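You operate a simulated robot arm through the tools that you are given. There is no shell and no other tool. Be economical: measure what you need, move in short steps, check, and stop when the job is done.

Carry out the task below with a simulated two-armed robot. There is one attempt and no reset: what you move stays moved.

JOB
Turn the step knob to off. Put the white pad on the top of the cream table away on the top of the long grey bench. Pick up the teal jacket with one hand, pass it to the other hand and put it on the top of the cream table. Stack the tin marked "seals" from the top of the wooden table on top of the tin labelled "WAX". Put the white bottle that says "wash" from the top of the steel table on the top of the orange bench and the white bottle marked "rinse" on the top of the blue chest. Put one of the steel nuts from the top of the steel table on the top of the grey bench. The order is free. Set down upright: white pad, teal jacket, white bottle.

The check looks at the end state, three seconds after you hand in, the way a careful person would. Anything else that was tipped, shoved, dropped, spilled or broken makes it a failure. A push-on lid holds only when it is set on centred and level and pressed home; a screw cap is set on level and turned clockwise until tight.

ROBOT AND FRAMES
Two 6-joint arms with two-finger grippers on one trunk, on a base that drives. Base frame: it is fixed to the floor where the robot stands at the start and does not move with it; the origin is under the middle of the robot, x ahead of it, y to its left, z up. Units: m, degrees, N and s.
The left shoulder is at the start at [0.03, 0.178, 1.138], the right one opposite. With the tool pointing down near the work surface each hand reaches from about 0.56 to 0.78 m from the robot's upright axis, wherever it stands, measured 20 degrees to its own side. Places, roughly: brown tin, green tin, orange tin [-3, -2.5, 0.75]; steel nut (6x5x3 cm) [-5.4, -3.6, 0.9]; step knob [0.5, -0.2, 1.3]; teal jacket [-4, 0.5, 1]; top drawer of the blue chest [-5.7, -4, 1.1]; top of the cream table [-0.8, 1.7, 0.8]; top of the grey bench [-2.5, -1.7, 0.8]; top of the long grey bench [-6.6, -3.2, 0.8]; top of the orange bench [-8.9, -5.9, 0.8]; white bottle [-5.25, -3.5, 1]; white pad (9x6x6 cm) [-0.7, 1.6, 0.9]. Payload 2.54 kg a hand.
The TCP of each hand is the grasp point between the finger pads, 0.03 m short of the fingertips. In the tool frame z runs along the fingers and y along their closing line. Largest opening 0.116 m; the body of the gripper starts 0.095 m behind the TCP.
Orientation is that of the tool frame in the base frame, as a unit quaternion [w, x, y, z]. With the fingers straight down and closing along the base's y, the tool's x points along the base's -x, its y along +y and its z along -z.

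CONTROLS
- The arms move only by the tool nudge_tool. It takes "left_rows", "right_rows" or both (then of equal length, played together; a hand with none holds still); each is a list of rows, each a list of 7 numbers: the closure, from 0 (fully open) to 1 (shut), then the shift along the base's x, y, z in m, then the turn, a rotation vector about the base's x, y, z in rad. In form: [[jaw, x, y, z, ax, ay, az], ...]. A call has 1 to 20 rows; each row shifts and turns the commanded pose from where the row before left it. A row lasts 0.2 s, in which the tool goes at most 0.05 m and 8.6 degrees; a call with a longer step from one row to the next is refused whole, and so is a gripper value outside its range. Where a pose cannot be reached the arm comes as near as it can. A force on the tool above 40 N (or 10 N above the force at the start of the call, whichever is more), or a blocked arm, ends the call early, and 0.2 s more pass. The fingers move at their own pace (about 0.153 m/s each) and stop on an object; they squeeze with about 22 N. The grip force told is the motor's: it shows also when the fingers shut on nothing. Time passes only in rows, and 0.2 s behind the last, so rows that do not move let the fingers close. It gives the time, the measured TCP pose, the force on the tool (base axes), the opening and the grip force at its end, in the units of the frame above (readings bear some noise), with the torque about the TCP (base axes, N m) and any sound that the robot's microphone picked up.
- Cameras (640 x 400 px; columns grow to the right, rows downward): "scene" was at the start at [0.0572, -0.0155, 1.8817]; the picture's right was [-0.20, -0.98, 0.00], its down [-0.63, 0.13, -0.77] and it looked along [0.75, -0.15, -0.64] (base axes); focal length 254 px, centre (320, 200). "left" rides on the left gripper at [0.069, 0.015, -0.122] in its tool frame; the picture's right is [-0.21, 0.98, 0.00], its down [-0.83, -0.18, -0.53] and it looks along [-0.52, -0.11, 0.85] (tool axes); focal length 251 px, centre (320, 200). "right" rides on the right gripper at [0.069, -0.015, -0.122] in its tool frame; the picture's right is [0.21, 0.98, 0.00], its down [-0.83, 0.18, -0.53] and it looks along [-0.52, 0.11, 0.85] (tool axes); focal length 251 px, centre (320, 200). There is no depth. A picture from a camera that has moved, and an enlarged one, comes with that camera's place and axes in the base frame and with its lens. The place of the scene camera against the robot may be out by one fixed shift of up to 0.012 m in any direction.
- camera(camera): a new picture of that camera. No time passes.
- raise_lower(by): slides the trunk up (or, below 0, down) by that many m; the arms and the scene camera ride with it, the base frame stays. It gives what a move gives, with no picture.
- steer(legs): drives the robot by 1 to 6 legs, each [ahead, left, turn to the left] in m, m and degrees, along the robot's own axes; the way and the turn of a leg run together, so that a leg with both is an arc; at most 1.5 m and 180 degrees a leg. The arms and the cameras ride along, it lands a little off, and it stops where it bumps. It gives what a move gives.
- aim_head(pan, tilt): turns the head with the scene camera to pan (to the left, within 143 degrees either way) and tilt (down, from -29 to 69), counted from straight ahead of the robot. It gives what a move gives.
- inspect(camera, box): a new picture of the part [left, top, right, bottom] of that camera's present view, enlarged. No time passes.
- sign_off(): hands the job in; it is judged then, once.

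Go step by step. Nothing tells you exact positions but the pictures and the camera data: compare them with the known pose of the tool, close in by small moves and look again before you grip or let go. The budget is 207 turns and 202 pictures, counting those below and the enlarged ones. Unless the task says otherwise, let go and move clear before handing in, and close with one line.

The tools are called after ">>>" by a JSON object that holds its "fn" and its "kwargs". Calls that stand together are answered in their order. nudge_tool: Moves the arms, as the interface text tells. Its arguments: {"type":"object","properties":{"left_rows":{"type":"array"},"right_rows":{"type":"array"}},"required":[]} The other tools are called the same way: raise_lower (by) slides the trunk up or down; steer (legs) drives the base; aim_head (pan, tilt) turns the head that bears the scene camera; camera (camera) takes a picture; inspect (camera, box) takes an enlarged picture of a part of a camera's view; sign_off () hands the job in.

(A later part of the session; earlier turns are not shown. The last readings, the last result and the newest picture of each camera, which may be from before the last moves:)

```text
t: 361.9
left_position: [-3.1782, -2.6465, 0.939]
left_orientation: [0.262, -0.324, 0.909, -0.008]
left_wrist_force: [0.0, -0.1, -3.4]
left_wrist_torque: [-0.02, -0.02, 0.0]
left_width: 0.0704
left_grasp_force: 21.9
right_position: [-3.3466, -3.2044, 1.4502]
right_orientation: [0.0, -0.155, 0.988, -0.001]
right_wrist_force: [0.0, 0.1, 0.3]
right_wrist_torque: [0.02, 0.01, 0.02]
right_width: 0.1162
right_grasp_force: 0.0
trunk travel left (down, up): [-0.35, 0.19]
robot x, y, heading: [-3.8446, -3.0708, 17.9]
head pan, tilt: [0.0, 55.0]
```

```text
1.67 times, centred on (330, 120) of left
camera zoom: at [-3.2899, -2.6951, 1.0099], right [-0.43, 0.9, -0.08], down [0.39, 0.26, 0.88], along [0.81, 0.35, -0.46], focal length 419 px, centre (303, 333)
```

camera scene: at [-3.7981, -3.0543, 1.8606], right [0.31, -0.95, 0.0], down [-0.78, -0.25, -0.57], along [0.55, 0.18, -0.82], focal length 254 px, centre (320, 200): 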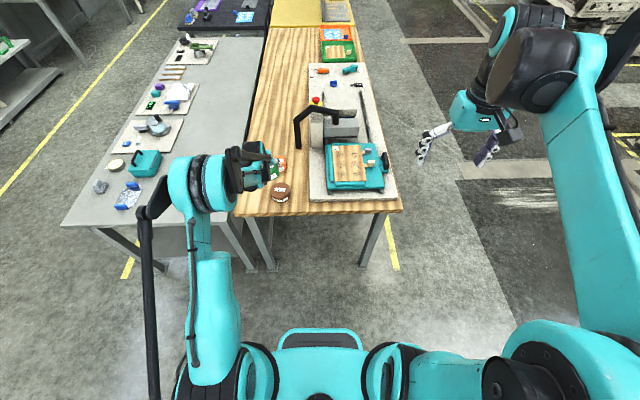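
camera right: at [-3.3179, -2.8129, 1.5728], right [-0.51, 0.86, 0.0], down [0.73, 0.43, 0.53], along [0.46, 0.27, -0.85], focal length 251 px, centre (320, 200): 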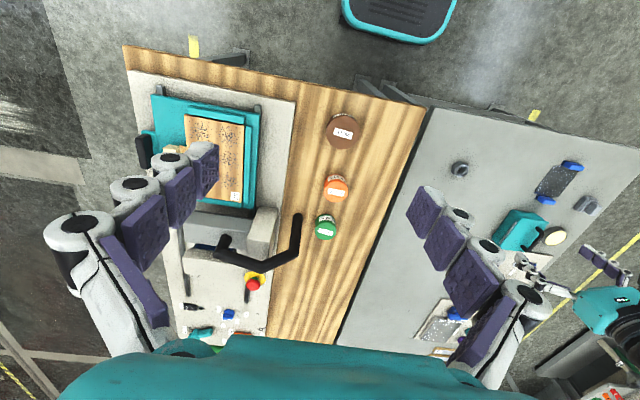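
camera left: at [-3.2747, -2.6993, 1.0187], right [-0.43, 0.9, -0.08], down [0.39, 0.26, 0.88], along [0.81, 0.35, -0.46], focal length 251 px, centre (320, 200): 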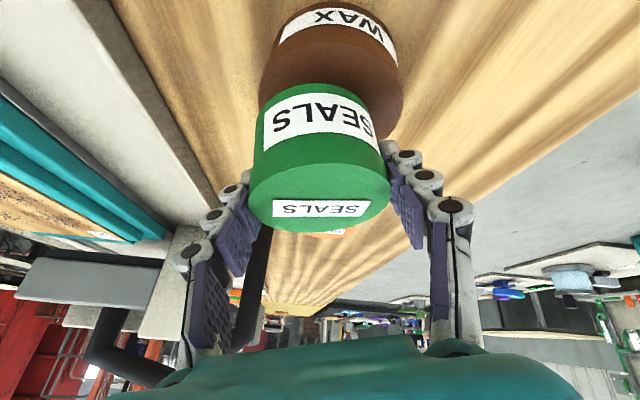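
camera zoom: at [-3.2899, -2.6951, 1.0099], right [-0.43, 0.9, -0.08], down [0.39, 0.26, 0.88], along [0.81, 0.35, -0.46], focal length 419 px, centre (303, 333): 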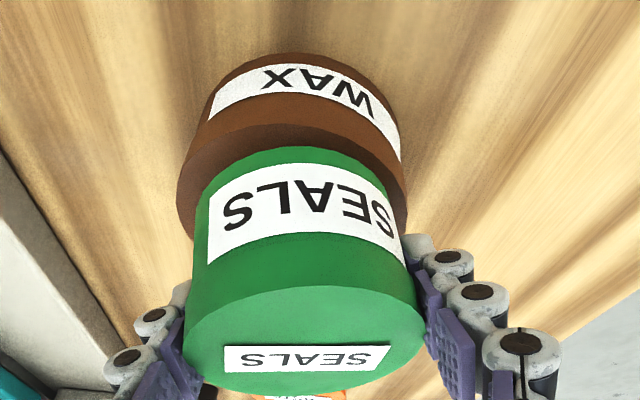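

Now well centred. I'll lower it until contact.

>>> {"fn": "nudge_tool", "kwargs": {"left_rows": [[1, 0.002, 0, -0.004, 0, 0, 0], [1, 0, 0, -0.004, 0, 0, 0], [1, 0, 0, -0.002, 0, 0, 0], [1, 0, 0, 0, 0, 0, 0]]}}

>>> {"fn": "inspect", "kwargs": {"camera": "left", "box": [220, 0, 440, 240]}}

```text
t: 362.9
left_position: [-3.1756, -2.647, 0.9324]
left_orientation: [0.262, -0.324, 0.909, -0.006]
left_wrist_force: [4.0, 1.6, 17.6]
left_wrist_torque: [0.48, 0.32, -0.14]
left_width: 0.0711
left_grasp_force: 22.0
right_position: [-3.3487, -3.2044, 1.4518]
right_orientation: [0.0, -0.156, 0.988, 0.0]
right_wrist_force: [-0.2, -0.5, 0.2]
right_wrist_torque: [0.0, 0.01, -0.02]
right_width: 0.1159
right_grasp_force: 0.0
trunk travel left (down, up): [-0.35, 0.19]
robot x, y, heading: [-3.8419, -3.0741, 18.1]
head pan, tilt: [0.0, 55.0]
```

```text
1.67 times, centred on (330, 120) of left
camera zoom: at [-3.2881, -2.6954, 1.001], right [-0.43, 0.9, -0.08], down [0.39, 0.26, 0.88], along [0.81, 0.35, -0.46], focal length 419 px, centre (303, 333)
```

zoom: 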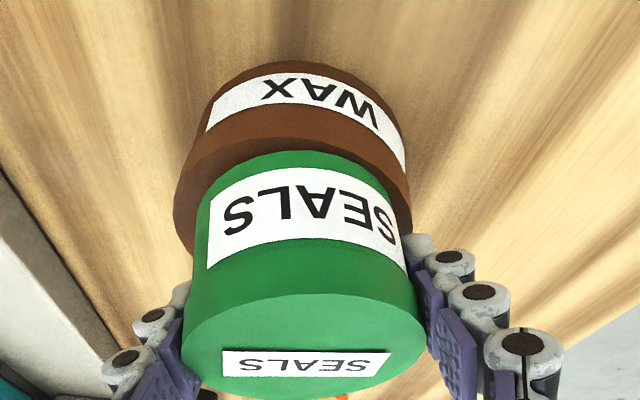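

Contact again, centred. I'll release gently and withdraw upward.

>>> {"fn": "nudge_tool", "kwargs": {"left_rows": [[1, 0, 0, 0.002, 0, 0, 0], [0.25, 0, 0, 0, 0, 0, 0], [0.15, 0, 0, 0, 0, 0, 0], [0.1, 0, 0, 0, 0, 0, 0], [0.1, -0.004, -0.001, 0.02, 0, 0, 0], [0.1, -0.015, -0.005, 0.035, 0, 0, 0], [0.1, -0.015, -0.005, 0.04, 0, 0, 0], [0, 0, 0, 0.045, 0, 0, 0], [0, 0, 0, 0.045, 0, 0, 0], [0, 0, 0, 0.045, 0, 0, 0], [0, 0, 0, 0, 0, 0, 0]]}}

>>> {"fn": "camera", "kwargs": {"camera": "scene"}}

>>> {"fn": "inspect", "kwargs": {"camera": "scene", "box": [240, 150, 320, 210]}}

```text
t: 365.3
left_position: [-3.2068, -2.6562, 1.1619]
left_orientation: [0.262, -0.323, 0.909, -0.007]
left_wrist_force: [0.4, -0.7, -0.1]
left_wrist_torque: [0.02, -0.04, 0.01]
left_width: 0.116
left_grasp_force: 0.0
right_position: [-3.3478, -3.2034, 1.4509]
right_orientation: [-0.001, -0.156, 0.988, -0.001]
right_wrist_force: [0.2, -0.5, 0.5]
right_wrist_torque: [-0.02, -0.01, 0.0]
right_width: 0.1162
right_grasp_force: 0.1
trunk travel left (down, up): [-0.35, 0.19]
robot x, y, heading: [-3.8442, -3.0686, 17.9]
head pan, tilt: [0.0, 55.0]
```

```text
59 pictures are left
camera scene: at [-3.7973, -3.0539, 1.8606], right [0.31, -0.95, 0.0], down [-0.78, -0.25, -0.57], along [0.54, 0.18, -0.82], focal length 254 px, centre (320, 200)
```

scene: 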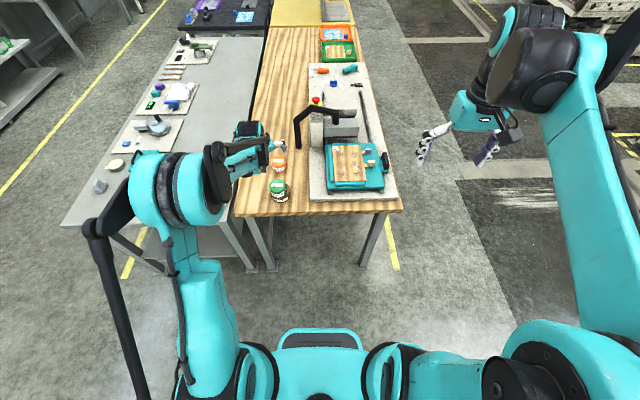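

```text
6.67 times, centred on (280, 180) of scene
camera zoom: at [-3.7973, -3.0539, 1.8606], right [0.31, -0.95, 0.0], down [-0.78, -0.25, -0.57], along [0.54, 0.18, -0.82], focal length 1692 px, centre (587, 333)
```

zoom: 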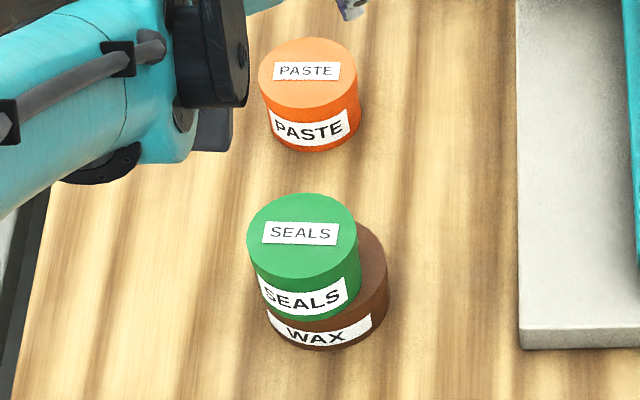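

SEALS stands on WAX but looks about 1 cm off to one side. I'll check from the left hand's camera.

>>> {"fn": "inspect", "kwargs": {"camera": "left", "box": [220, 0, 440, 160]}}

```text
2.50 times, centred on (330, 80) of left
camera zoom: at [-3.3196, -2.7046, 1.2321], right [-0.43, 0.9, -0.08], down [0.39, 0.26, 0.88], along [0.81, 0.35, -0.46], focal length 629 px, centre (295, 500)
```

zoom: 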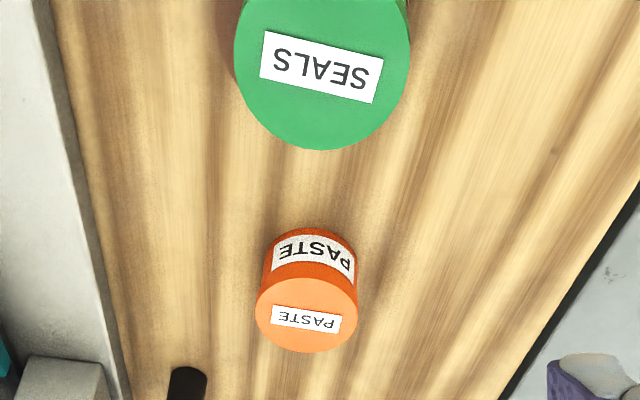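

WAX peeks out on the robot's right, so SEALS is offset about 1.2 cm to the left. I'll re-grip, shift it right and set it again.

>>> {"fn": "nudge_tool", "kwargs": {"left_rows": [[0, 0, 0, -0.045, 0, 0, 0], [0.1, 0, 0, -0.045, 0, 0, 0], [0.1, 0, 0, -0.045, 0, 0, 0], [0.1, 0.014, 0.0045, -0.04, 0, 0, 0], [0.1, 0.013, 0.0035, -0.033, 0, 0, 0], [0.1, 0.004, 0.001, -0.0195, 0, 0, 0], [0.1, 0, 0, 0, 0, 0, 0]]}}

>>> {"fn": "inspect", "kwargs": {"camera": "left", "box": [200, 0, 460, 260]}}

```text
t: 366.9
left_position: [-3.18, -2.6468, 0.937]
left_orientation: [0.262, -0.324, 0.909, -0.007]
left_wrist_force: [1.0, 0.4, -0.2]
left_wrist_torque: [0.0, 0.02, 0.0]
left_width: 0.1042
left_grasp_force: 0.1
right_position: [-3.3479, -3.2039, 1.4507]
right_orientation: [0.0, -0.155, 0.988, 0.0]
right_wrist_force: [0.3, -0.2, -0.2]
right_wrist_torque: [0.03, -0.03, 0.01]
right_width: 0.116
right_grasp_force: 0.0
trunk travel left (down, up): [-0.35, 0.19]
robot x, y, heading: [-3.8451, -3.068, 18.1]
head pan, tilt: [0.0, 55.0]
```

```text
1.54 times, centred on (330, 130) of left
camera zoom: at [-3.2916, -2.6958, 1.0065], right [-0.43, 0.9, -0.08], down [0.39, 0.26, 0.88], along [0.81, 0.35, -0.46], focal length 387 px, centre (305, 308)
```

zoom: 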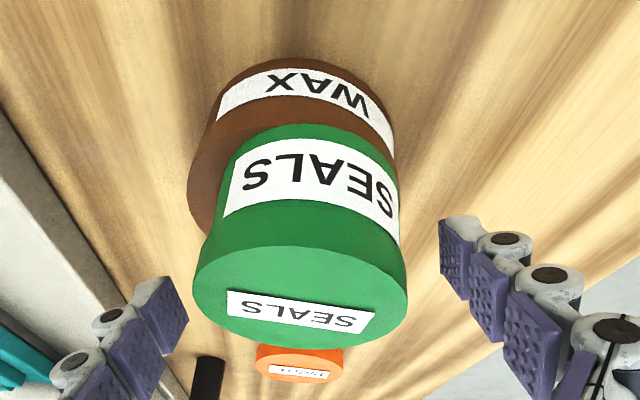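

>>> {"fn": "nudge_tool", "kwargs": {"left_rows": [[0.1, 0.002, -0.004, -0.004, 0, 0, 0], [0.1, 0, 0, 0, 0, 0, 0], [0.6, 0, 0, 0, 0, 0, 0], [0.6, 0, 0, 0, 0, 0, 0], [0.6, 0, 0, 0, 0, 0, 0], [0.8, 0, 0, 0.004, 0, 0, 0], [0.8, 0, 0, 0.004, 0, 0, 0], [0.8, 0.004, -0.0085, 0, 0, 0, 0], [0.8, 0, 0, 0, 0, 0, 0]]}}

>>> {"fn": "inspect", "kwargs": {"camera": "left", "box": [200, 0, 460, 260]}}

```text
t: 368.9
left_position: [-3.1724, -2.6607, 0.9396]
left_orientation: [0.261, -0.324, 0.909, -0.007]
left_wrist_force: [1.0, 0.2, -0.5]
left_wrist_torque: [0.1, 0.06, 0.02]
left_width: 0.0715
left_grasp_force: 22.4
right_position: [-3.3483, -3.2041, 1.4502]
right_orientation: [0.0, -0.155, 0.988, -0.001]
right_wrist_force: [0.0, -0.2, -1.3]
right_wrist_torque: [-0.01, 0.02, 0.01]
right_width: 0.116
right_grasp_force: 0.0
trunk travel left (down, up): [-0.35, 0.19]
robot x, y, heading: [-3.8426, -3.0678, 18.0]
head pan, tilt: [0.0, 55.0]
```

```text
1.54 times, centred on (330, 130) of left
camera zoom: at [-3.2847, -2.7095, 1.0099], right [-0.43, 0.9, -0.08], down [0.39, 0.26, 0.88], along [0.81, 0.35, -0.46], focal length 387 px, centre (305, 308)
```

zoom: 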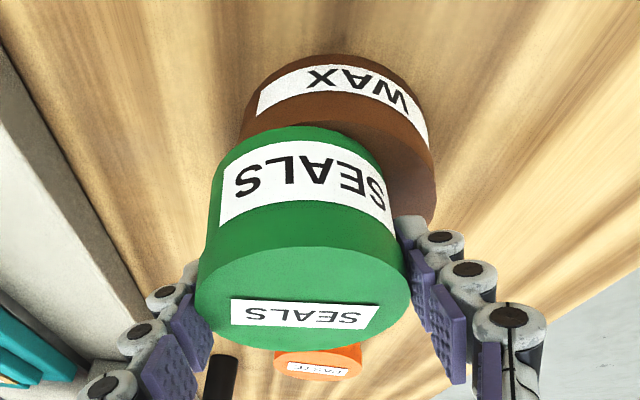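

The hand is rolled about 10° (left over from the earlier yaw), which tilts the tin in the grip. I'll lift 1.5 cm and turn 21° about the tool axis to make the tin level.

>>> {"fn": "nudge_tool", "kwargs": {"left_rows": [[0.8, 0, 0, 0.015, 0, 0, 0], [0.8, 0, 0, 0, 0.0588, 0.0192, -0.1054], [0.8, 0, 0, 0, 0.0588, 0.0192, -0.1054], [0.8, 0, 0, 0, 0.0588, 0.0192, -0.1054], [0.8, 0, 0, 0, 0, 0, 0]]}}

>>> {"fn": "inspect", "kwargs": {"camera": "left", "box": [200, 0, 460, 260]}}

```text
t: 370.1
left_position: [-3.1713, -2.6614, 0.9537]
left_orientation: [0.258, -0.152, 0.953, 0.041]
left_wrist_force: [-0.6, 0.6, -3.4]
left_wrist_torque: [0.01, 0.01, -0.01]
left_width: 0.0705
left_grasp_force: 21.9
right_position: [-3.3465, -3.2037, 1.4507]
right_orientation: [-0.001, -0.156, 0.988, 0.0]
right_wrist_force: [-0.1, -0.6, 0.5]
right_wrist_torque: [-0.01, -0.03, 0.0]
right_width: 0.1158
right_grasp_force: 0.0
trunk travel left (down, up): [-0.35, 0.19]
robot x, y, heading: [-3.8449, -3.0671, 17.9]
head pan, tilt: [0.0, 55.0]
```

```text
1.54 times, centred on (330, 130) of left
camera zoom: at [-3.2916, -2.6847, 1.0239], right [-0.13, 0.99, 0.11], down [0.48, -0.03, 0.88], along [0.87, 0.17, -0.47], focal length 387 px, centre (305, 308)
```

zoom: 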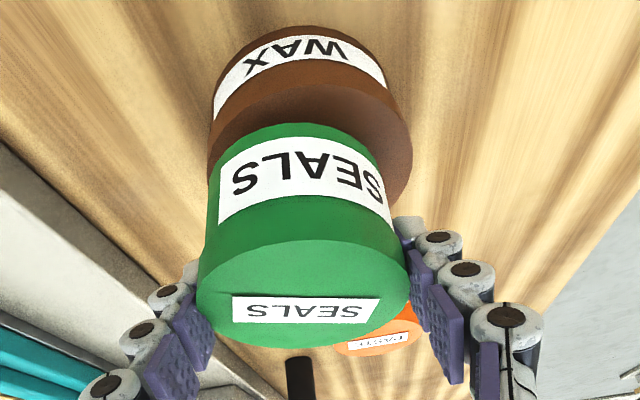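

The tin is now level. A 5 mm lateral correction, then I'll lower it.

>>> {"fn": "nudge_tool", "kwargs": {"left_rows": [[0.8, 0, 0.005, -0.006, 0, 0, 0], [0.8, 0, 0, -0.006, 0, 0, 0], [0.8, 0, 0, -0.004, 0, 0, 0], [0.8, 0, 0, -0.004, 0, 0, 0], [0.8, 0, 0, -0.002, 0, 0, 0], [0.8, 0, 0, 0, 0, 0, 0]]}}

>>> {"fn": "inspect", "kwargs": {"camera": "left", "box": [200, 0, 460, 260]}}

```text
t: 371.5
left_position: [-3.1727, -2.6575, 0.9333]
left_orientation: [0.259, -0.154, 0.953, 0.042]
left_wrist_force: [1.1, 1.7, 16.6]
left_wrist_torque: [-0.03, -0.11, -0.13]
left_width: 0.0705
left_grasp_force: 22.2
right_position: [-3.3484, -3.2051, 1.4513]
right_orientation: [0.001, -0.154, 0.988, 0.0]
right_wrist_force: [-0.8, -0.2, -0.2]
right_wrist_torque: [0.0, 0.01, -0.01]
right_width: 0.1163
right_grasp_force: 0.2
trunk travel left (down, up): [-0.35, 0.19]
robot x, y, heading: [-3.8414, -3.0687, 17.8]
head pan, tilt: [0.0, 55.0]
```

```text
1.54 times, centred on (330, 130) of left
camera zoom: at [-3.2928, -2.6802, 1.0033], right [-0.13, 0.99, 0.11], down [0.48, -0.03, 0.88], along [0.87, 0.17, -0.46], focal length 387 px, centre (305, 308)
```

zoom: 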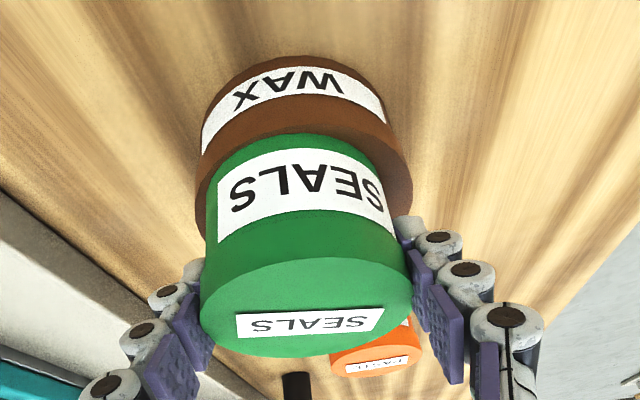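

Flat contact and nicely centred. I'll release and withdraw.

>>> {"fn": "nudge_tool", "kwargs": {"left_rows": [[0.8, 0, 0, 0.002, 0, 0, 0], [0.25, 0, 0, 0, 0, 0, 0], [0.15, 0, 0, 0, 0, 0, 0], [0.1, 0, 0, 0, 0, 0, 0], [0.1, -0.004, -0.001, 0.02, 0, 0, 0], [0.1, -0.015, -0.005, 0.035, 0, 0, 0], [0.1, -0.015, -0.005, 0.04, 0, 0, 0], [0, 0, 0, 0.045, 0, 0, 0], [0, 0, 0, 0.045, 0, 0, 0], [0, 0, 0, 0.045, 0, 0, 0], [0, 0, 0, 0, 0, 0, 0]]}}

>>> {"fn": "inspect", "kwargs": {"camera": "scene", "box": [240, 150, 320, 210]}}

```text
t: 373.9
left_position: [-3.2036, -2.6674, 1.1638]
left_orientation: [0.258, -0.153, 0.953, 0.042]
left_wrist_force: [0.0, 0.3, 0.2]
left_wrist_torque: [-0.04, 0.01, -0.01]
left_width: 0.1162
left_grasp_force: 0.1
right_position: [-3.3473, -3.2047, 1.4493]
right_orientation: [0.0, -0.155, 0.988, 0.0]
right_wrist_force: [-0.2, -0.1, -0.1]
right_wrist_torque: [-0.02, 0.0, -0.01]
right_width: 0.116
right_grasp_force: 0.0
trunk travel left (down, up): [-0.35, 0.19]
robot x, y, heading: [-3.8415, -3.0691, 18.3]
head pan, tilt: [0.0, 55.0]
```

```text
6.67 times, centred on (280, 180) of scene
camera zoom: at [-3.7972, -3.0538, 1.8606], right [0.31, -0.95, 0.0], down [-0.78, -0.25, -0.57], along [0.54, 0.18, -0.82], focal length 1692 px, centre (587, 333)
```

zoom: 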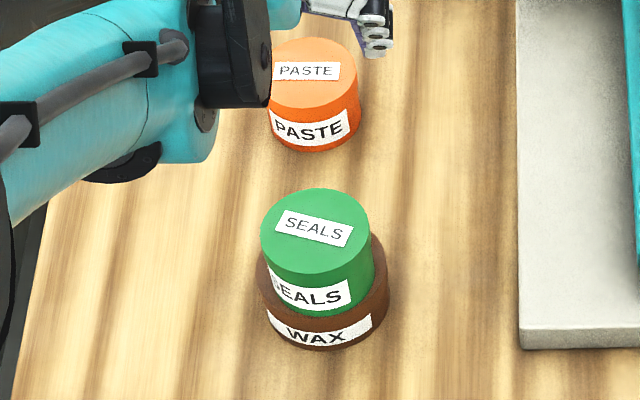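

SEALS now sits squarely on WAX. Next is the jacket: I'll straighten the left hand, back off, and strafe to the aisle, then face its place.

>>> {"fn": "nudge_tool", "kwargs": {"left_rows": [[0, 0, 0, 0.03, -0.04, 0.1235, 0], [0, 0, 0, 0.03, -0.04, 0.1235, 0], [0, 0, 0, 0.03, -0.04, 0.1235, 0], [0, 0, 0, 0.03, -0.04, 0.1235, 0], [0, 0, 0, 0, 0, 0, 0]]}}

>>> {"fn": "steer", "kwargs": {"legs": [[-0.15, 0, 0], [0, 1.4, 0], [0, 0.7, 0], [0, 0, 90], [0, -1.0, 0]]}}

>>> {"fn": "aim_head", "kwargs": {"pan": 0, "tilt": 30}}

>>> {"fn": "camera", "kwargs": {"camera": "scene"}}

```text
t: 375.1
left_position: [-3.2065, -2.6674, 1.2838]
left_orientation: [0.004, -0.158, 0.987, 0.002]
left_wrist_force: [-0.2, -0.6, 0.8]
left_wrist_torque: [0.01, 0.0, 0.0]
left_width: 0.116
left_grasp_force: 0.0
right_position: [-3.3495, -3.2051, 1.451]
right_orientation: [0.0, -0.156, 0.988, 0.0]
right_wrist_force: [0.1, -0.4, 0.3]
right_wrist_torque: [0.04, -0.03, -0.01]
right_width: 0.1163
right_grasp_force: 0.0
trunk travel left (down, up): [-0.35, 0.19]
robot x, y, heading: [-3.8421, -3.0705, 17.9]
head pan, tilt: [0.0, 55.0]
```

```text
t: 395.1
left_position: [-4.032, -0.1736, 1.2837]
left_orientation: [-0.002, 0.798, -0.603, -0.005]
left_wrist_force: [-0.3, 0.5, -0.5]
left_wrist_torque: [0.02, -0.01, -0.03]
left_width: 0.1158
left_grasp_force: 0.1
right_position: [-3.5013, -0.3389, 1.4508]
right_orientation: [0.0, 0.796, -0.606, 0.0]
right_wrist_force: [-1.1, 0.2, -0.4]
right_wrist_torque: [-0.02, 0.02, 0.0]
right_width: 0.1157
right_grasp_force: 0.1
trunk travel left (down, up): [-0.35, 0.19]
robot x, y, heading: [-3.6601, -0.8266, 105.5]
head pan, tilt: [0.0, 55.0]
```

```text
t: 396.0
left_position: [-4.0331, -0.1753, 1.2843]
left_orientation: [-0.002, 0.798, -0.603, -0.005]
left_wrist_force: [-0.3, -0.3, 0.8]
left_wrist_torque: [0.0, -0.02, -0.02]
left_width: 0.1158
left_grasp_force: 0.0
right_position: [-3.5032, -0.3388, 1.4508]
right_orientation: [-0.001, 0.796, -0.605, 0.001]
right_wrist_force: [0.2, -0.4, 0.3]
right_wrist_torque: [0.02, 0.01, 0.02]
right_width: 0.1161
right_grasp_force: 0.0
trunk travel left (down, up): [-0.35, 0.19]
robot x, y, heading: [-3.656, -0.8278, 105.2]
head pan, tilt: [0.0, 30.0]
```

```text
51 pictures are left
camera scene: at [-3.6713, -0.7672, 1.8966], right [0.96, 0.27, 0.0], down [0.13, -0.48, -0.87], along [-0.23, 0.83, -0.5], focal length 254 px, centre (320, 200)
```

scene: 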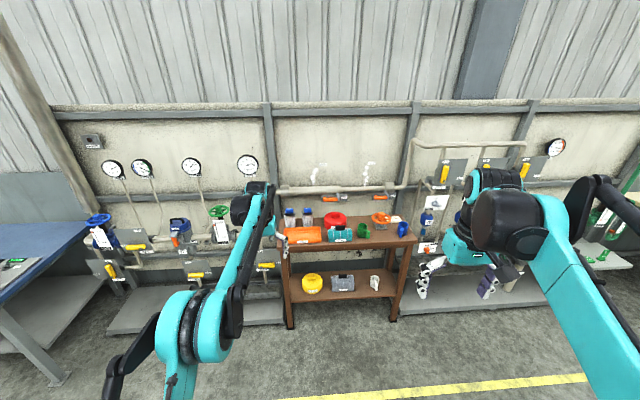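

I take the "teal jacket" to be the teal piece on the brown table. I'll zoom in.

>>> {"fn": "inspect", "kwargs": {"camera": "scene", "box": [270, 190, 420, 300]}}

```text
3.64 times, centred on (345, 245) of scene
camera zoom: at [-3.6713, -0.7672, 1.8966], right [0.96, 0.27, 0.0], down [0.13, -0.48, -0.87], along [-0.23, 0.83, -0.5], focal length 923 px, centre (229, 36)
```

zoom: 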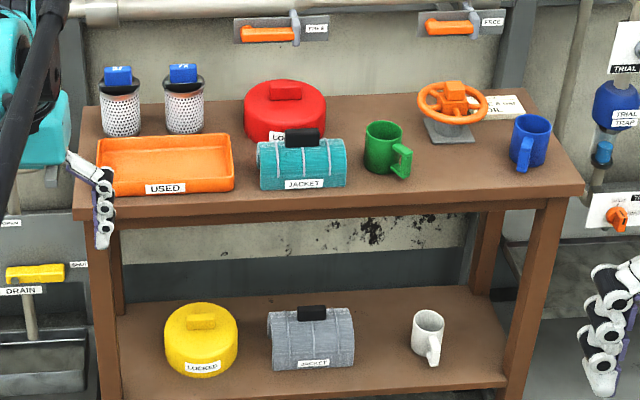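

The teal jacket is a half-shell with a black handle on top, about 0.09 m behind the table's front edge at roughly (-3.88, 0.45). My plan is for each hand to grip one half of the handle, leaning outward. First I'll yaw both hands by 90° (cameras outward), retract the left, and drive in.

>>> {"fn": "nudge_tool", "kwargs": {"left_rows": [[0, 0.0057, -0.021, 0.011, 0, 0, -0.1428], [0, 0.0057, -0.021, 0.011, 0, 0, -0.1428], [0, 0.0057, -0.021, 0.011, 0, 0, -0.1428], [0, 0.0057, -0.021, 0.011, 0, 0, -0.1428], [0, 0.0057, -0.021, 0.011, 0, 0, -0.1428], [0, 0.0057, -0.021, 0.011, 0, 0, -0.1428], [0, 0.0057, -0.021, 0.011, 0, 0, -0.1428], [0, 0.0057, -0.021, 0.011, 0, 0, -0.1428], [0, 0.0057, -0.021, 0.011, 0, 0, -0.1428], [0, 0.0057, -0.021, 0.011, 0, 0, -0.1428], [0, 0.0057, -0.021, 0.011, 0, 0, -0.1428]], "right_rows": [[0, 0, 0, 0, 0, 0, 0.1428], [0, 0, 0, 0, 0, 0, 0.1428], [0, 0, 0, 0, 0, 0, 0.1428], [0, 0, 0, 0, 0, 0, 0.1428], [0, 0, 0, 0, 0, 0, 0.1428], [0, 0, 0, 0, 0, 0, 0.1428], [0, 0, 0, 0, 0, 0, 0.1428], [0, 0, 0, 0, 0, 0, 0.1428], [0, 0, 0, 0, 0, 0, 0.1428], [0, 0, 0, 0, 0, 0, 0.1428], [0, 0, 0, 0, 0, 0, 0.1428]]}}

>>> {"fn": "steer", "kwargs": {"legs": [[0, 0, 3.4], [0.64, 0, 0]]}}

>>> {"fn": "aim_head", "kwargs": {"pan": -10, "tilt": 55}}

>>> {"fn": "camera", "kwargs": {"camera": "scene"}}

>>> {"fn": "camera", "kwargs": {"camera": "right"}}

```text
t: 398.4
left_position: [-3.9693, -0.4071, 1.4056]
left_orientation: [0.005, -0.135, 0.991, 0.003]
left_wrist_force: [-0.1, 0.0, 0.0]
left_wrist_torque: [0.02, -0.01, 0.0]
left_width: 0.1162
left_grasp_force: 0.1
right_position: [-3.5018, -0.3399, 1.45]
right_orientation: [-0.001, 0.991, 0.136, 0.0]
right_wrist_force: [-0.5, -0.6, 0.4]
right_wrist_torque: [0.05, 0.02, 0.03]
right_width: 0.1162
right_grasp_force: 0.1
trunk travel left (down, up): [-0.35, 0.19]
robot x, y, heading: [-3.6603, -0.824, 105.4]
head pan, tilt: [0.0, 30.0]
```

```text
t: 402.4
left_position: [-4.2085, 0.1723, 1.4047]
left_orientation: [0.005, -0.173, 0.985, 0.002]
left_wrist_force: [0.0, 0.7, 0.2]
left_wrist_torque: [-0.02, 0.02, 0.03]
left_width: 0.116
left_grasp_force: 0.0
right_position: [-3.7475, 0.2712, 1.4508]
right_orientation: [-0.001, 0.985, 0.17, 0.001]
right_wrist_force: [0.1, 0.3, 0.4]
right_wrist_torque: [0.0, 0.0, -0.03]
right_width: 0.1159
right_grasp_force: 0.2
trunk travel left (down, up): [-0.35, 0.19]
robot x, y, heading: [-3.8697, -0.2257, 109.7]
head pan, tilt: [0.0, 30.0]
```

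```text
t: 403.2
left_position: [-4.2076, 0.1723, 1.4051]
left_orientation: [0.004, -0.173, 0.985, 0.003]
left_wrist_force: [0.3, -0.2, -0.4]
left_wrist_torque: [-0.02, -0.01, 0.01]
left_width: 0.1157
left_grasp_force: 0.1
right_position: [-3.7487, 0.2701, 1.4504]
right_orientation: [0.0, 0.985, 0.17, 0.001]
right_wrist_force: [0.1, -0.4, 0.6]
right_wrist_torque: [-0.03, 0.03, -0.02]
right_width: 0.1161
right_grasp_force: 0.0
trunk travel left (down, up): [-0.35, 0.19]
robot x, y, heading: [-3.8702, -0.2293, 109.4]
head pan, tilt: [-10.0, 55.0]
```

```text
49 pictures are left
camera scene: at [-3.8665, -0.1829, 1.8607], right [0.99, 0.17, 0.0], down [0.14, -0.81, -0.57], along [-0.1, 0.57, -0.82], focal length 254 px, centre (320, 200)
```

scene: 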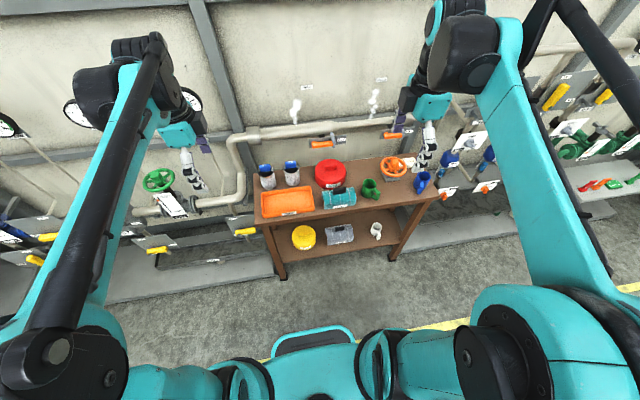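

```text
48 pictures are left
camera right: at [-3.6882, 0.3085, 1.5726], right [0.53, -0.85, 0.0], down [-0.72, -0.45, 0.53], along [-0.45, -0.28, -0.85], focal length 251 px, centre (320, 200)
```

right: 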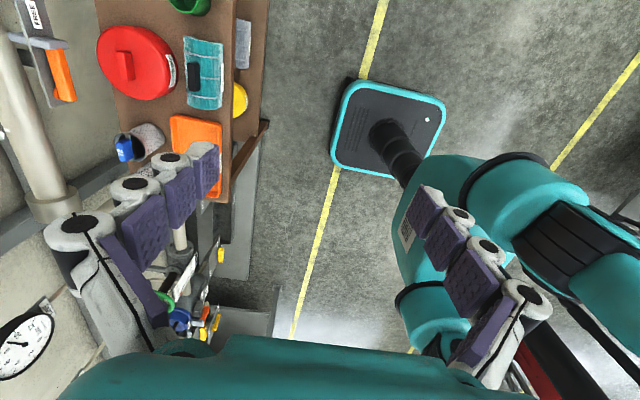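

The handle triangulates to about (-3.892, 0.516, 0.953), with the red pot close behind it. I'll creep in 8 cm and bring the right hand to a tilted pre-grasp with narrowed jaws.

>>> {"fn": "steer", "kwargs": {"legs": [[0.08, 0, 0]]}}

>>> {"fn": "nudge_tool", "kwargs": {"right_rows": [[0.5, -0.0033, 0.0182, -0.03, 0, 0, 0], [0.5, -0.0033, 0.0182, -0.03, 0, 0, 0], [0.5, -0.0033, 0.0182, -0.03, -0.0405, 0.115, 0], [0.5, -0.0033, 0.0182, -0.03, -0.0405, 0.115, 0], [0.5, -0.0033, 0.0182, -0.03, -0.0405, 0.115, 0], [0.5, -0.0033, 0.0182, -0.03, -0.0405, 0.115, 0], [0.5, -0.0033, 0.0182, -0.03, -0.0405, 0.115, 0], [0.5, -0.0033, 0.0182, -0.03, 0, 0, 0], [0.5, -0.0033, 0.0182, -0.03, 0, 0, 0], [0.5, -0.0033, 0.0182, -0.03, 0, 0, 0], [0.5, -0.0033, 0.0182, -0.03, 0, 0, 0], [0.5, 0, 0, 0, 0, 0, 0]]}}

>>> {"fn": "camera", "kwargs": {"camera": "right"}}

>>> {"fn": "camera", "kwargs": {"camera": "scene"}}

```text
t: 404.3
left_position: [-4.2357, 0.2473, 1.4037]
left_orientation: [0.006, -0.173, 0.985, 0.002]
left_wrist_force: [-0.1, 0.2, 0.5]
left_wrist_torque: [-0.03, -0.01, -0.03]
left_width: 0.1161
left_grasp_force: 0.1
right_position: [-3.7749, 0.347, 1.4504]
right_orientation: [-0.001, 0.985, 0.171, 0.0]
right_wrist_force: [0.4, 0.3, -0.9]
right_wrist_torque: [-0.02, -0.02, -0.03]
right_width: 0.1159
right_grasp_force: 0.1
trunk travel left (down, up): [-0.35, 0.19]
robot x, y, heading: [-3.8944, -0.1529, 109.4]
head pan, tilt: [-10.0, 55.0]
```

```text
t: 406.9
left_position: [-4.2355, 0.245, 1.4048]
left_orientation: [0.004, -0.172, 0.985, 0.002]
left_wrist_force: [0.6, -0.9, -0.4]
left_wrist_torque: [0.0, -0.01, 0.0]
left_width: 0.1161
left_grasp_force: 0.0
right_position: [-3.8103, 0.5454, 1.1198]
right_orientation: [0.051, 0.94, 0.163, -0.296]
right_wrist_force: [0.6, -0.5, -1.0]
right_wrist_torque: [0.07, -0.02, -0.03]
right_width: 0.058
right_grasp_force: 0.1
trunk travel left (down, up): [-0.35, 0.19]
robot x, y, heading: [-3.8932, -0.154, 110.1]
head pan, tilt: [-10.0, 55.0]
```

```text
47 pictures are left
camera right: at [-3.697, 0.6021, 1.1807], right [0.49, -0.86, -0.13], down [-0.29, -0.3, 0.91], along [-0.82, -0.41, -0.4], focal length 251 px, centre (320, 200)
```

right: 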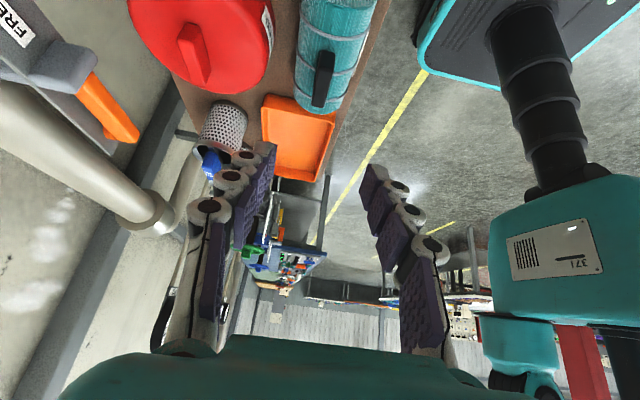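

```text
46 pictures are left
camera scene: at [-3.8933, -0.1088, 1.8607], right [0.99, 0.17, 0.0], down [0.14, -0.81, -0.57], along [-0.1, 0.57, -0.82], focal length 254 px, centre (320, 200)
```

scene: 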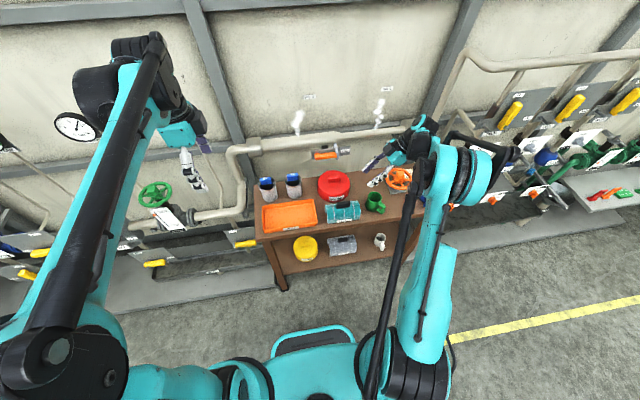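

The right hand is aligned; the handle is at about (-3.888, 0.519, 0.95). I'll close in most of the way and look.

>>> {"fn": "nudge_tool", "kwargs": {"right_rows": [[0.55, -0.012, -0.006, -0.035, 0, 0, 0], [0.55, -0.012, -0.006, -0.035, 0, 0, 0], [0.55, -0.012, -0.006, -0.035, 0, 0, 0], [0.55, 0, 0, 0, 0, 0, 0]]}}

>>> {"fn": "camera", "kwargs": {"camera": "right"}}

>>> {"fn": "inspect", "kwargs": {"camera": "scene", "box": [290, 140, 430, 240]}}

```text
t: 407.9
left_position: [-4.235, 0.2443, 1.4049]
left_orientation: [0.004, -0.172, 0.985, 0.002]
left_wrist_force: [0.1, 0.8, 0.0]
left_wrist_torque: [0.04, -0.02, 0.04]
left_width: 0.1159
left_grasp_force: 0.1
right_position: [-3.8476, 0.529, 1.0135]
right_orientation: [0.049, 0.94, 0.162, -0.296]
right_wrist_force: [-0.8, 0.5, 0.6]
right_wrist_torque: [0.01, 0.0, -0.02]
right_width: 0.0521
right_grasp_force: 0.0
trunk travel left (down, up): [-0.35, 0.19]
robot x, y, heading: [-3.895, -0.1513, 109.7]
head pan, tilt: [-10.0, 55.0]
```

```text
45 pictures are left
camera right: at [-3.733, 0.5853, 1.0744], right [0.49, -0.86, -0.13], down [-0.29, -0.3, 0.91], along [-0.82, -0.41, -0.4], focal length 251 px, centre (320, 200)
```

right: 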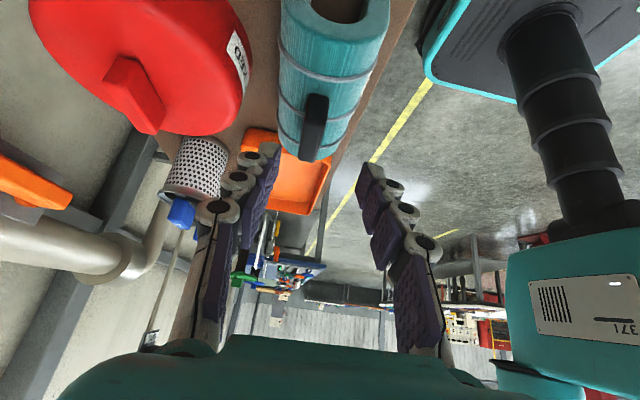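

```text
4.00 times, centred on (360, 190) of scene
camera zoom: at [-3.8931, -0.1082, 1.8607], right [0.99, 0.17, 0.0], down [0.14, -0.81, -0.57], along [-0.1, 0.57, -0.82], focal length 1016 px, centre (160, 240)
```

zoom: 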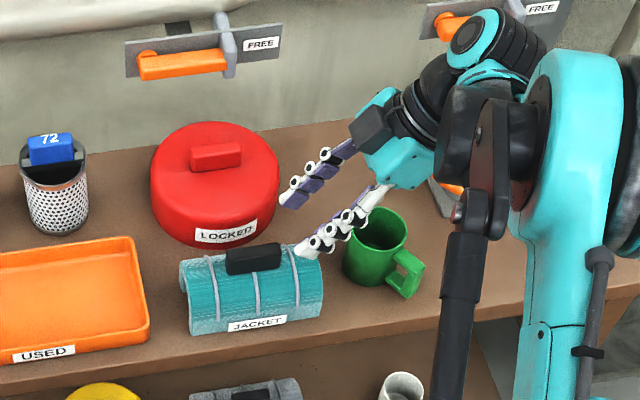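

>>> {"fn": "nudge_tool", "kwargs": {"right_rows": [[0.55, -0.003, -0.001, -0.02, 0, 0, 0], [0.55, -0.002, -0.001, -0.02, 0, 0, 0], [0.55, 0, 0, -0.008, 0, 0, 0], [0.55, 0, 0, 0, 0, 0, 0]]}}

>>> {"fn": "camera", "kwargs": {"camera": "right"}}

>>> {"fn": "inspect", "kwargs": {"camera": "scene", "box": [310, 170, 380, 230]}}

```text
t: 408.9
left_position: [-4.2346, 0.2458, 1.4051]
left_orientation: [0.005, -0.173, 0.985, 0.002]
left_wrist_force: [-0.2, 0.2, -0.4]
left_wrist_torque: [-0.02, 0.01, 0.01]
left_width: 0.116
left_grasp_force: 0.0
right_position: [-3.8516, 0.5255, 0.9672]
right_orientation: [0.049, 0.94, 0.163, -0.296]
right_wrist_force: [0.5, 0.3, 0.1]
right_wrist_torque: [0.01, -0.01, 0.01]
right_width: 0.0524
right_grasp_force: 0.1
trunk travel left (down, up): [-0.35, 0.19]
robot x, y, heading: [-3.8991, -0.1548, 109.7]
head pan, tilt: [-10.0, 55.0]
```

```text
43 pictures are left
camera right: at [-3.7389, 0.5828, 1.0277], right [0.49, -0.86, -0.13], down [-0.29, -0.3, 0.91], along [-0.82, -0.41, -0.4], focal length 251 px, centre (320, 200)
```

right: 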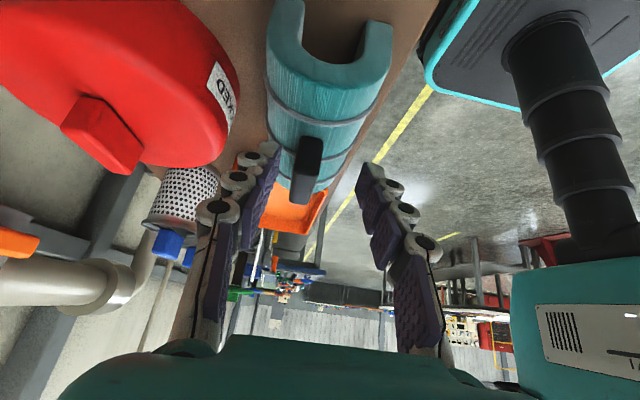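

```text
6.67 times, centred on (345, 200) of scene
camera zoom: at [-3.8934, -0.1076, 1.8607], right [0.99, 0.17, 0.0], down [0.14, -0.81, -0.57], along [-0.1, 0.57, -0.82], focal length 1692 px, centre (153, 200)
```

zoom: 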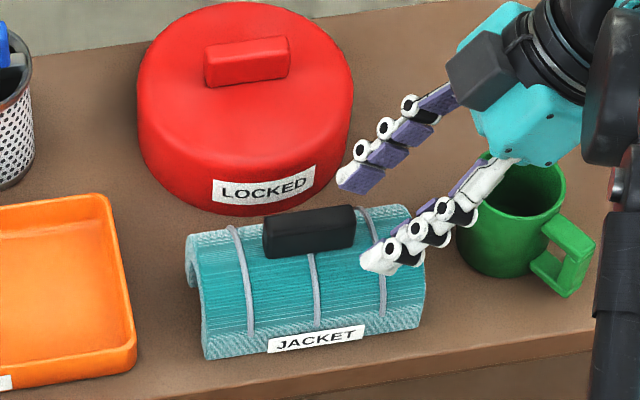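

The tips straddle the line of the handle but are just at its right end. I'll slide left 2.6 cm.

>>> {"fn": "nudge_tool", "kwargs": {"right_rows": [[0.55, -0.0123, -0.0043, 0, 0, 0, 0], [0.55, -0.0123, -0.0043, 0, 0, 0, 0], [0.55, 0, 0, 0, 0, 0, 0]]}}

>>> {"fn": "camera", "kwargs": {"camera": "right"}}

>>> {"fn": "inspect", "kwargs": {"camera": "scene", "box": [310, 170, 380, 230]}}

```text
t: 409.7
left_position: [-4.2355, 0.2464, 1.4045]
left_orientation: [0.004, -0.173, 0.985, 0.002]
left_wrist_force: [-0.2, 0.4, -0.4]
left_wrist_torque: [-0.04, 0.04, -0.03]
left_width: 0.1161
left_grasp_force: 0.1
right_position: [-3.8761, 0.5165, 0.969]
right_orientation: [0.05, 0.94, 0.162, -0.296]
right_wrist_force: [0.0, 0.4, -0.8]
right_wrist_torque: [-0.01, 0.02, -0.01]
right_width: 0.0523
right_grasp_force: 0.3
trunk travel left (down, up): [-0.35, 0.19]
robot x, y, heading: [-3.8918, -0.1554, 109.6]
head pan, tilt: [-10.0, 55.0]
```

```text
41 pictures are left
camera right: at [-3.7624, 0.5738, 1.0284], right [0.49, -0.86, -0.13], down [-0.29, -0.3, 0.91], along [-0.82, -0.41, -0.4], focal length 251 px, centre (320, 200)
```

right: 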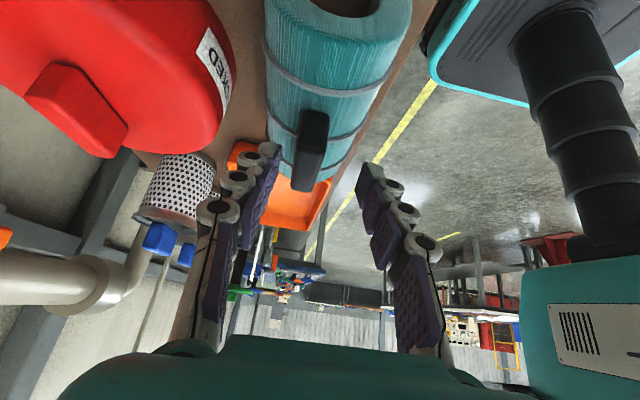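

```text
6.67 times, centred on (345, 200) of scene
camera zoom: at [-3.893, -0.1073, 1.8606], right [0.99, 0.17, 0.0], down [0.14, -0.81, -0.57], along [-0.1, 0.57, -0.82], focal length 1692 px, centre (153, 200)
```

zoom: 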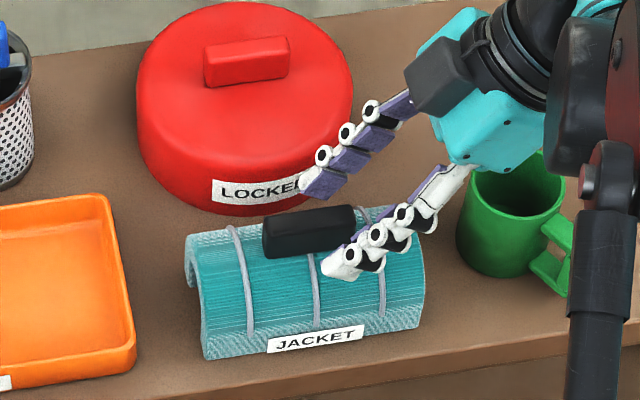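

Now the fingers cover the right half of the handle. I'll lower 6 mm, close and check.

>>> {"fn": "nudge_tool", "kwargs": {"right_rows": [[0.55, -0.001, 0.004, -0.006, 0, 0, 0], [1, 0, 0, 0, 0, 0, 0], [1, 0, 0, 0, 0, 0, 0], [1, 0, 0, 0, 0, 0, 0]]}}

>>> {"fn": "inspect", "kwargs": {"camera": "scene", "box": [310, 170, 380, 230]}}

```text
t: 410.7
left_position: [-4.2355, 0.2462, 1.4041]
left_orientation: [0.005, -0.173, 0.985, 0.001]
left_wrist_force: [0.2, 0.8, -0.7]
left_wrist_torque: [-0.03, -0.01, 0.02]
left_width: 0.1161
left_grasp_force: 0.1
right_position: [-3.8775, 0.5223, 0.9617]
right_orientation: [0.05, 0.94, 0.162, -0.296]
right_wrist_force: [0.7, 0.1, -0.3]
right_wrist_torque: [0.01, -0.03, 0.0]
right_width: 0.0177
right_grasp_force: 22.1
trunk travel left (down, up): [-0.35, 0.19]
robot x, y, heading: [-3.8942, -0.1497, 109.6]
head pan, tilt: [-10.0, 55.0]
```

```text
6.67 times, centred on (345, 200) of scene
camera zoom: at [-3.8933, -0.1073, 1.8606], right [0.99, 0.17, 0.0], down [0.14, -0.81, -0.57], along [-0.1, 0.57, -0.82], focal length 1692 px, centre (153, 200)
```

zoom: 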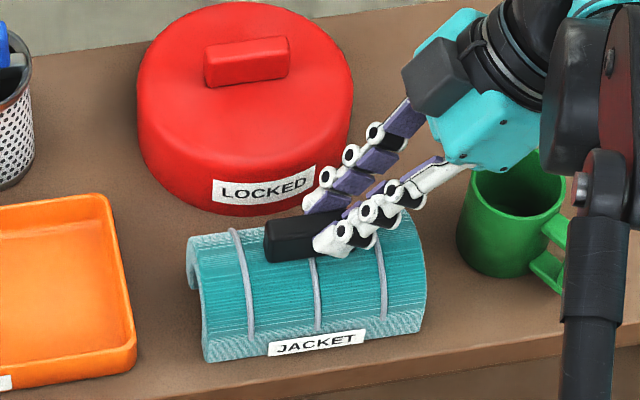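

The handle is gripped. I'll lift it slowly and check.

>>> {"fn": "nudge_tool", "kwargs": {"right_rows": [[1, 0, 0, 0.01, 0, 0, 0], [1, 0, 0, 0.02, 0, 0, 0], [1, 0, 0, 0.03, 0, 0, 0], [1, 0, 0, 0.03, 0, 0, 0], [1, 0, 0, 0.03, 0, 0, 0], [1, 0, 0, 0, 0, 0, 0]]}}

>>> {"fn": "camera", "kwargs": {"camera": "scene"}}

```text
t: 412.1
left_position: [-4.2361, 0.2463, 1.4047]
left_orientation: [0.005, -0.172, 0.985, 0.002]
left_wrist_force: [0.1, 0.2, 0.8]
left_wrist_torque: [-0.02, -0.04, -0.04]
left_width: 0.1159
left_grasp_force: 0.0
right_position: [-3.878, 0.5233, 1.0834]
right_orientation: [0.05, 0.94, 0.162, -0.295]
right_wrist_force: [0.2, 0.0, -1.3]
right_wrist_torque: [-0.01, -0.04, 0.04]
right_width: 0.0171
right_grasp_force: 21.8
trunk travel left (down, up): [-0.35, 0.19]
robot x, y, heading: [-3.8953, -0.1512, 109.9]
head pan, tilt: [-10.0, 55.0]
```

```text
38 pictures are left
camera scene: at [-3.8933, -0.1065, 1.8606], right [0.99, 0.17, 0.0], down [0.14, -0.81, -0.57], along [-0.1, 0.56, -0.82], focal length 254 px, centre (320, 200)
```

scene: 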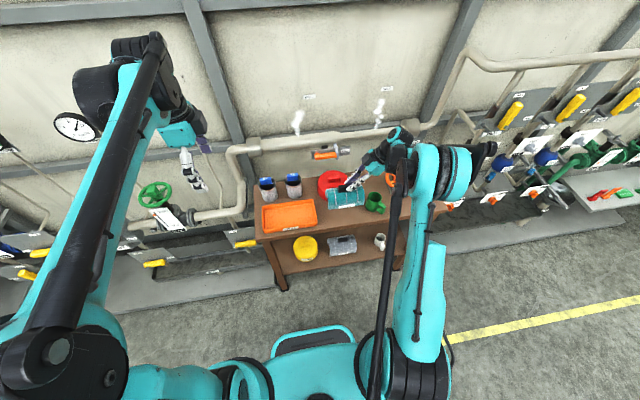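

The jacket is lifted. I'll raise it, back away, and bring it to the middle for the hand-over.

>>> {"fn": "nudge_tool", "kwargs": {"right_rows": [[1, 0, 0, 0.04, 0, 0, 0], [1, 0, 0, 0.04, 0, 0, 0], [1, 0, 0, 0.04, 0, 0, 0], [1, 0, 0, 0, 0, 0, 0]]}}

>>> {"fn": "steer", "kwargs": {"legs": [[-0.5, 0, 0]]}}

>>> {"fn": "nudge_tool", "kwargs": {"right_rows": [[1, -0.028, -0.016, 0, 0, 0, 0], [1, -0.028, -0.016, 0, 0, 0, 0], [1, -0.028, -0.016, 0, 0, 0, 0], [1, -0.028, -0.016, 0, 0, 0, 0], [1, -0.028, -0.016, 0, 0, 0, 0], [1, -0.028, -0.016, 0, 0, 0, 0], [1, -0.028, -0.016, 0, 0, 0, 0], [1, 0, 0, 0, 0, 0, 0]]}}

>>> {"fn": "camera", "kwargs": {"camera": "scene"}}

>>> {"fn": "camera", "kwargs": {"camera": "right"}}

```text
t: 413.1
left_position: [-4.2354, 0.2461, 1.4046]
left_orientation: [0.005, -0.172, 0.985, 0.002]
left_wrist_force: [-0.8, -0.4, -0.7]
left_wrist_torque: [0.0, 0.01, 0.02]
left_width: 0.1162
left_grasp_force: 0.2
right_position: [-3.8751, 0.5224, 1.2016]
right_orientation: [0.05, 0.94, 0.162, -0.295]
right_wrist_force: [0.1, -0.2, -1.9]
right_wrist_torque: [0.02, 0.0, 0.03]
right_width: 0.0174
right_grasp_force: 22.0
trunk travel left (down, up): [-0.35, 0.19]
robot x, y, heading: [-3.8948, -0.1525, 109.8]
head pan, tilt: [-10.0, 55.0]
```

```text
t: 416.1
left_position: [-4.0649, -0.234, 1.4051]
left_orientation: [0.004, -0.175, 0.985, 0.002]
left_wrist_force: [-0.6, -0.1, -1.0]
left_wrist_torque: [0.04, 0.03, 0.02]
left_width: 0.1161
left_grasp_force: 0.1
right_position: [-3.7051, 0.0435, 1.2003]
right_orientation: [0.05, 0.94, 0.164, -0.295]
right_wrist_force: [0.1, -0.2, -0.8]
right_wrist_torque: [0.02, -0.05, -0.01]
right_width: 0.0175
right_grasp_force: 22.2
trunk travel left (down, up): [-0.35, 0.19]
robot x, y, heading: [-3.7249, -0.6314, 109.9]
head pan, tilt: [-10.0, 55.0]
```

```text
t: 417.9
left_position: [-4.0638, -0.2334, 1.4047]
left_orientation: [0.005, -0.175, 0.984, 0.001]
left_wrist_force: [0.6, 0.3, 0.9]
left_wrist_torque: [0.02, 0.01, 0.02]
left_width: 0.116
left_grasp_force: 0.0
right_position: [-3.9006, -0.0667, 1.2015]
right_orientation: [0.05, 0.94, 0.164, -0.297]
right_wrist_force: [1.1, 0.3, -1.8]
right_wrist_torque: [0.0, -0.05, -0.01]
right_width: 0.0178
right_grasp_force: 22.1
trunk travel left (down, up): [-0.35, 0.19]
robot x, y, heading: [-3.7229, -0.6311, 109.9]
head pan, tilt: [-10.0, 55.0]
```

```text
37 pictures are left
camera scene: at [-3.7204, -0.5858, 1.8606], right [0.99, 0.17, 0.0], down [0.14, -0.81, -0.57], along [-0.1, 0.56, -0.82], focal length 254 px, centre (320, 200)
```

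scene: 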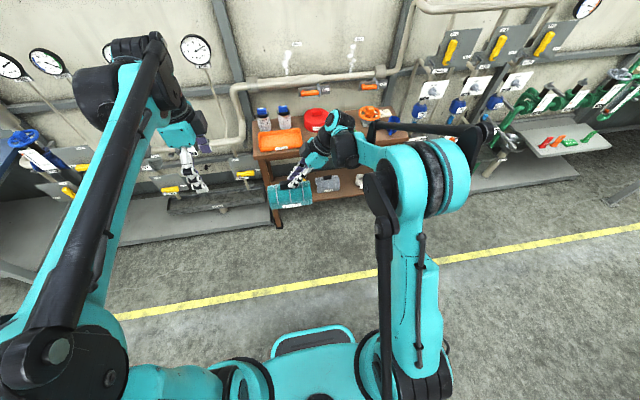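

```text
36 pictures are left
camera right: at [-3.7875, -0.0096, 1.2615], right [0.5, -0.86, -0.12], down [-0.29, -0.3, 0.91], along [-0.82, -0.42, -0.39], focal length 251 px, centre (320, 200)
```

right: 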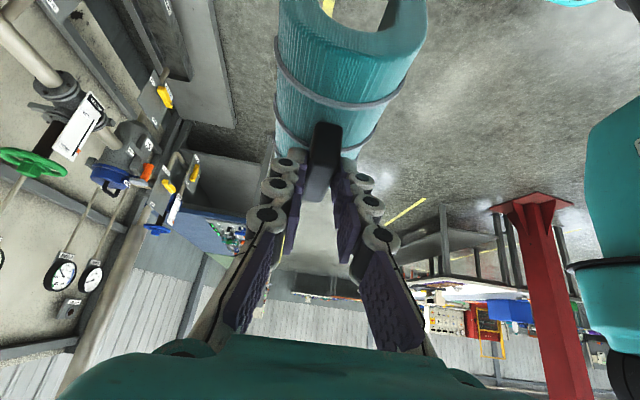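

The jacket hangs level from the right hand in front of me. I'll bring the left hand, tilted the mirrored way, to a pre-grasp by the left half of the handle.

>>> {"fn": "nudge_tool", "kwargs": {"left_rows": [[0.5, 0.0077, 0.0206, -0.0175, 0.0415, -0.1147, 0], [0.5, 0.0077, 0.0206, -0.0175, 0.0415, -0.1147, 0], [0.5, 0.0077, 0.0206, -0.0175, 0.0415, -0.1147, 0], [0.5, 0.0077, 0.0206, -0.0175, 0.0415, -0.1147, 0], [0.5, 0.0077, 0.0206, -0.0175, 0.0415, -0.1147, 0], [0.55, 0.0077, 0.0206, -0.0175, 0, 0, 0], [0.55, 0, 0, 0, 0, 0, 0]]}}

>>> {"fn": "camera", "kwargs": {"camera": "left"}}

>>> {"fn": "inspect", "kwargs": {"camera": "scene", "box": [220, 120, 370, 240]}}

```text
t: 419.5
left_position: [-4.0186, -0.1114, 1.2995]
left_orientation: [0.301, -0.168, 0.937, 0.054]
left_wrist_force: [-0.2, -0.1, 0.9]
left_wrist_torque: [-0.01, 0.01, 0.04]
left_width: 0.0523
left_grasp_force: 0.0
right_position: [-3.9007, -0.0679, 1.2018]
right_orientation: [0.051, 0.94, 0.164, -0.296]
right_wrist_force: [0.1, 0.1, -1.7]
right_wrist_torque: [0.08, -0.04, -0.02]
right_width: 0.0175
right_grasp_force: 22.3
trunk travel left (down, up): [-0.35, 0.19]
robot x, y, heading: [-3.7206, -0.6305, 110.1]
head pan, tilt: [-10.0, 55.0]
```

```text
35 pictures are left
camera left: at [-4.1425, -0.1419, 1.3581], right [-0.17, 0.98, 0.13], down [0.4, -0.05, 0.91], along [0.9, 0.21, -0.38], focal length 251 px, centre (320, 200)
```

left: 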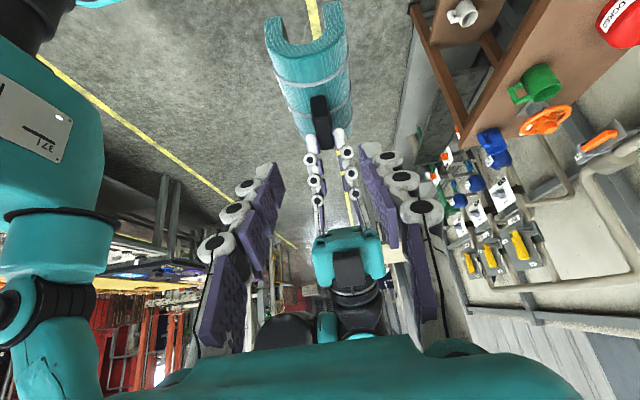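

```text
3.33 times, centred on (295, 180) of scene
camera zoom: at [-3.7217, -0.5875, 1.8607], right [0.99, 0.17, 0.0], down [0.14, -0.81, -0.57], along [-0.1, 0.57, -0.82], focal length 846 px, centre (403, 267)
```

zoom: 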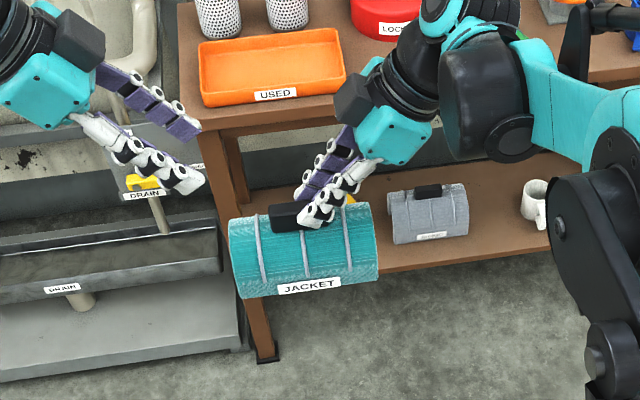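

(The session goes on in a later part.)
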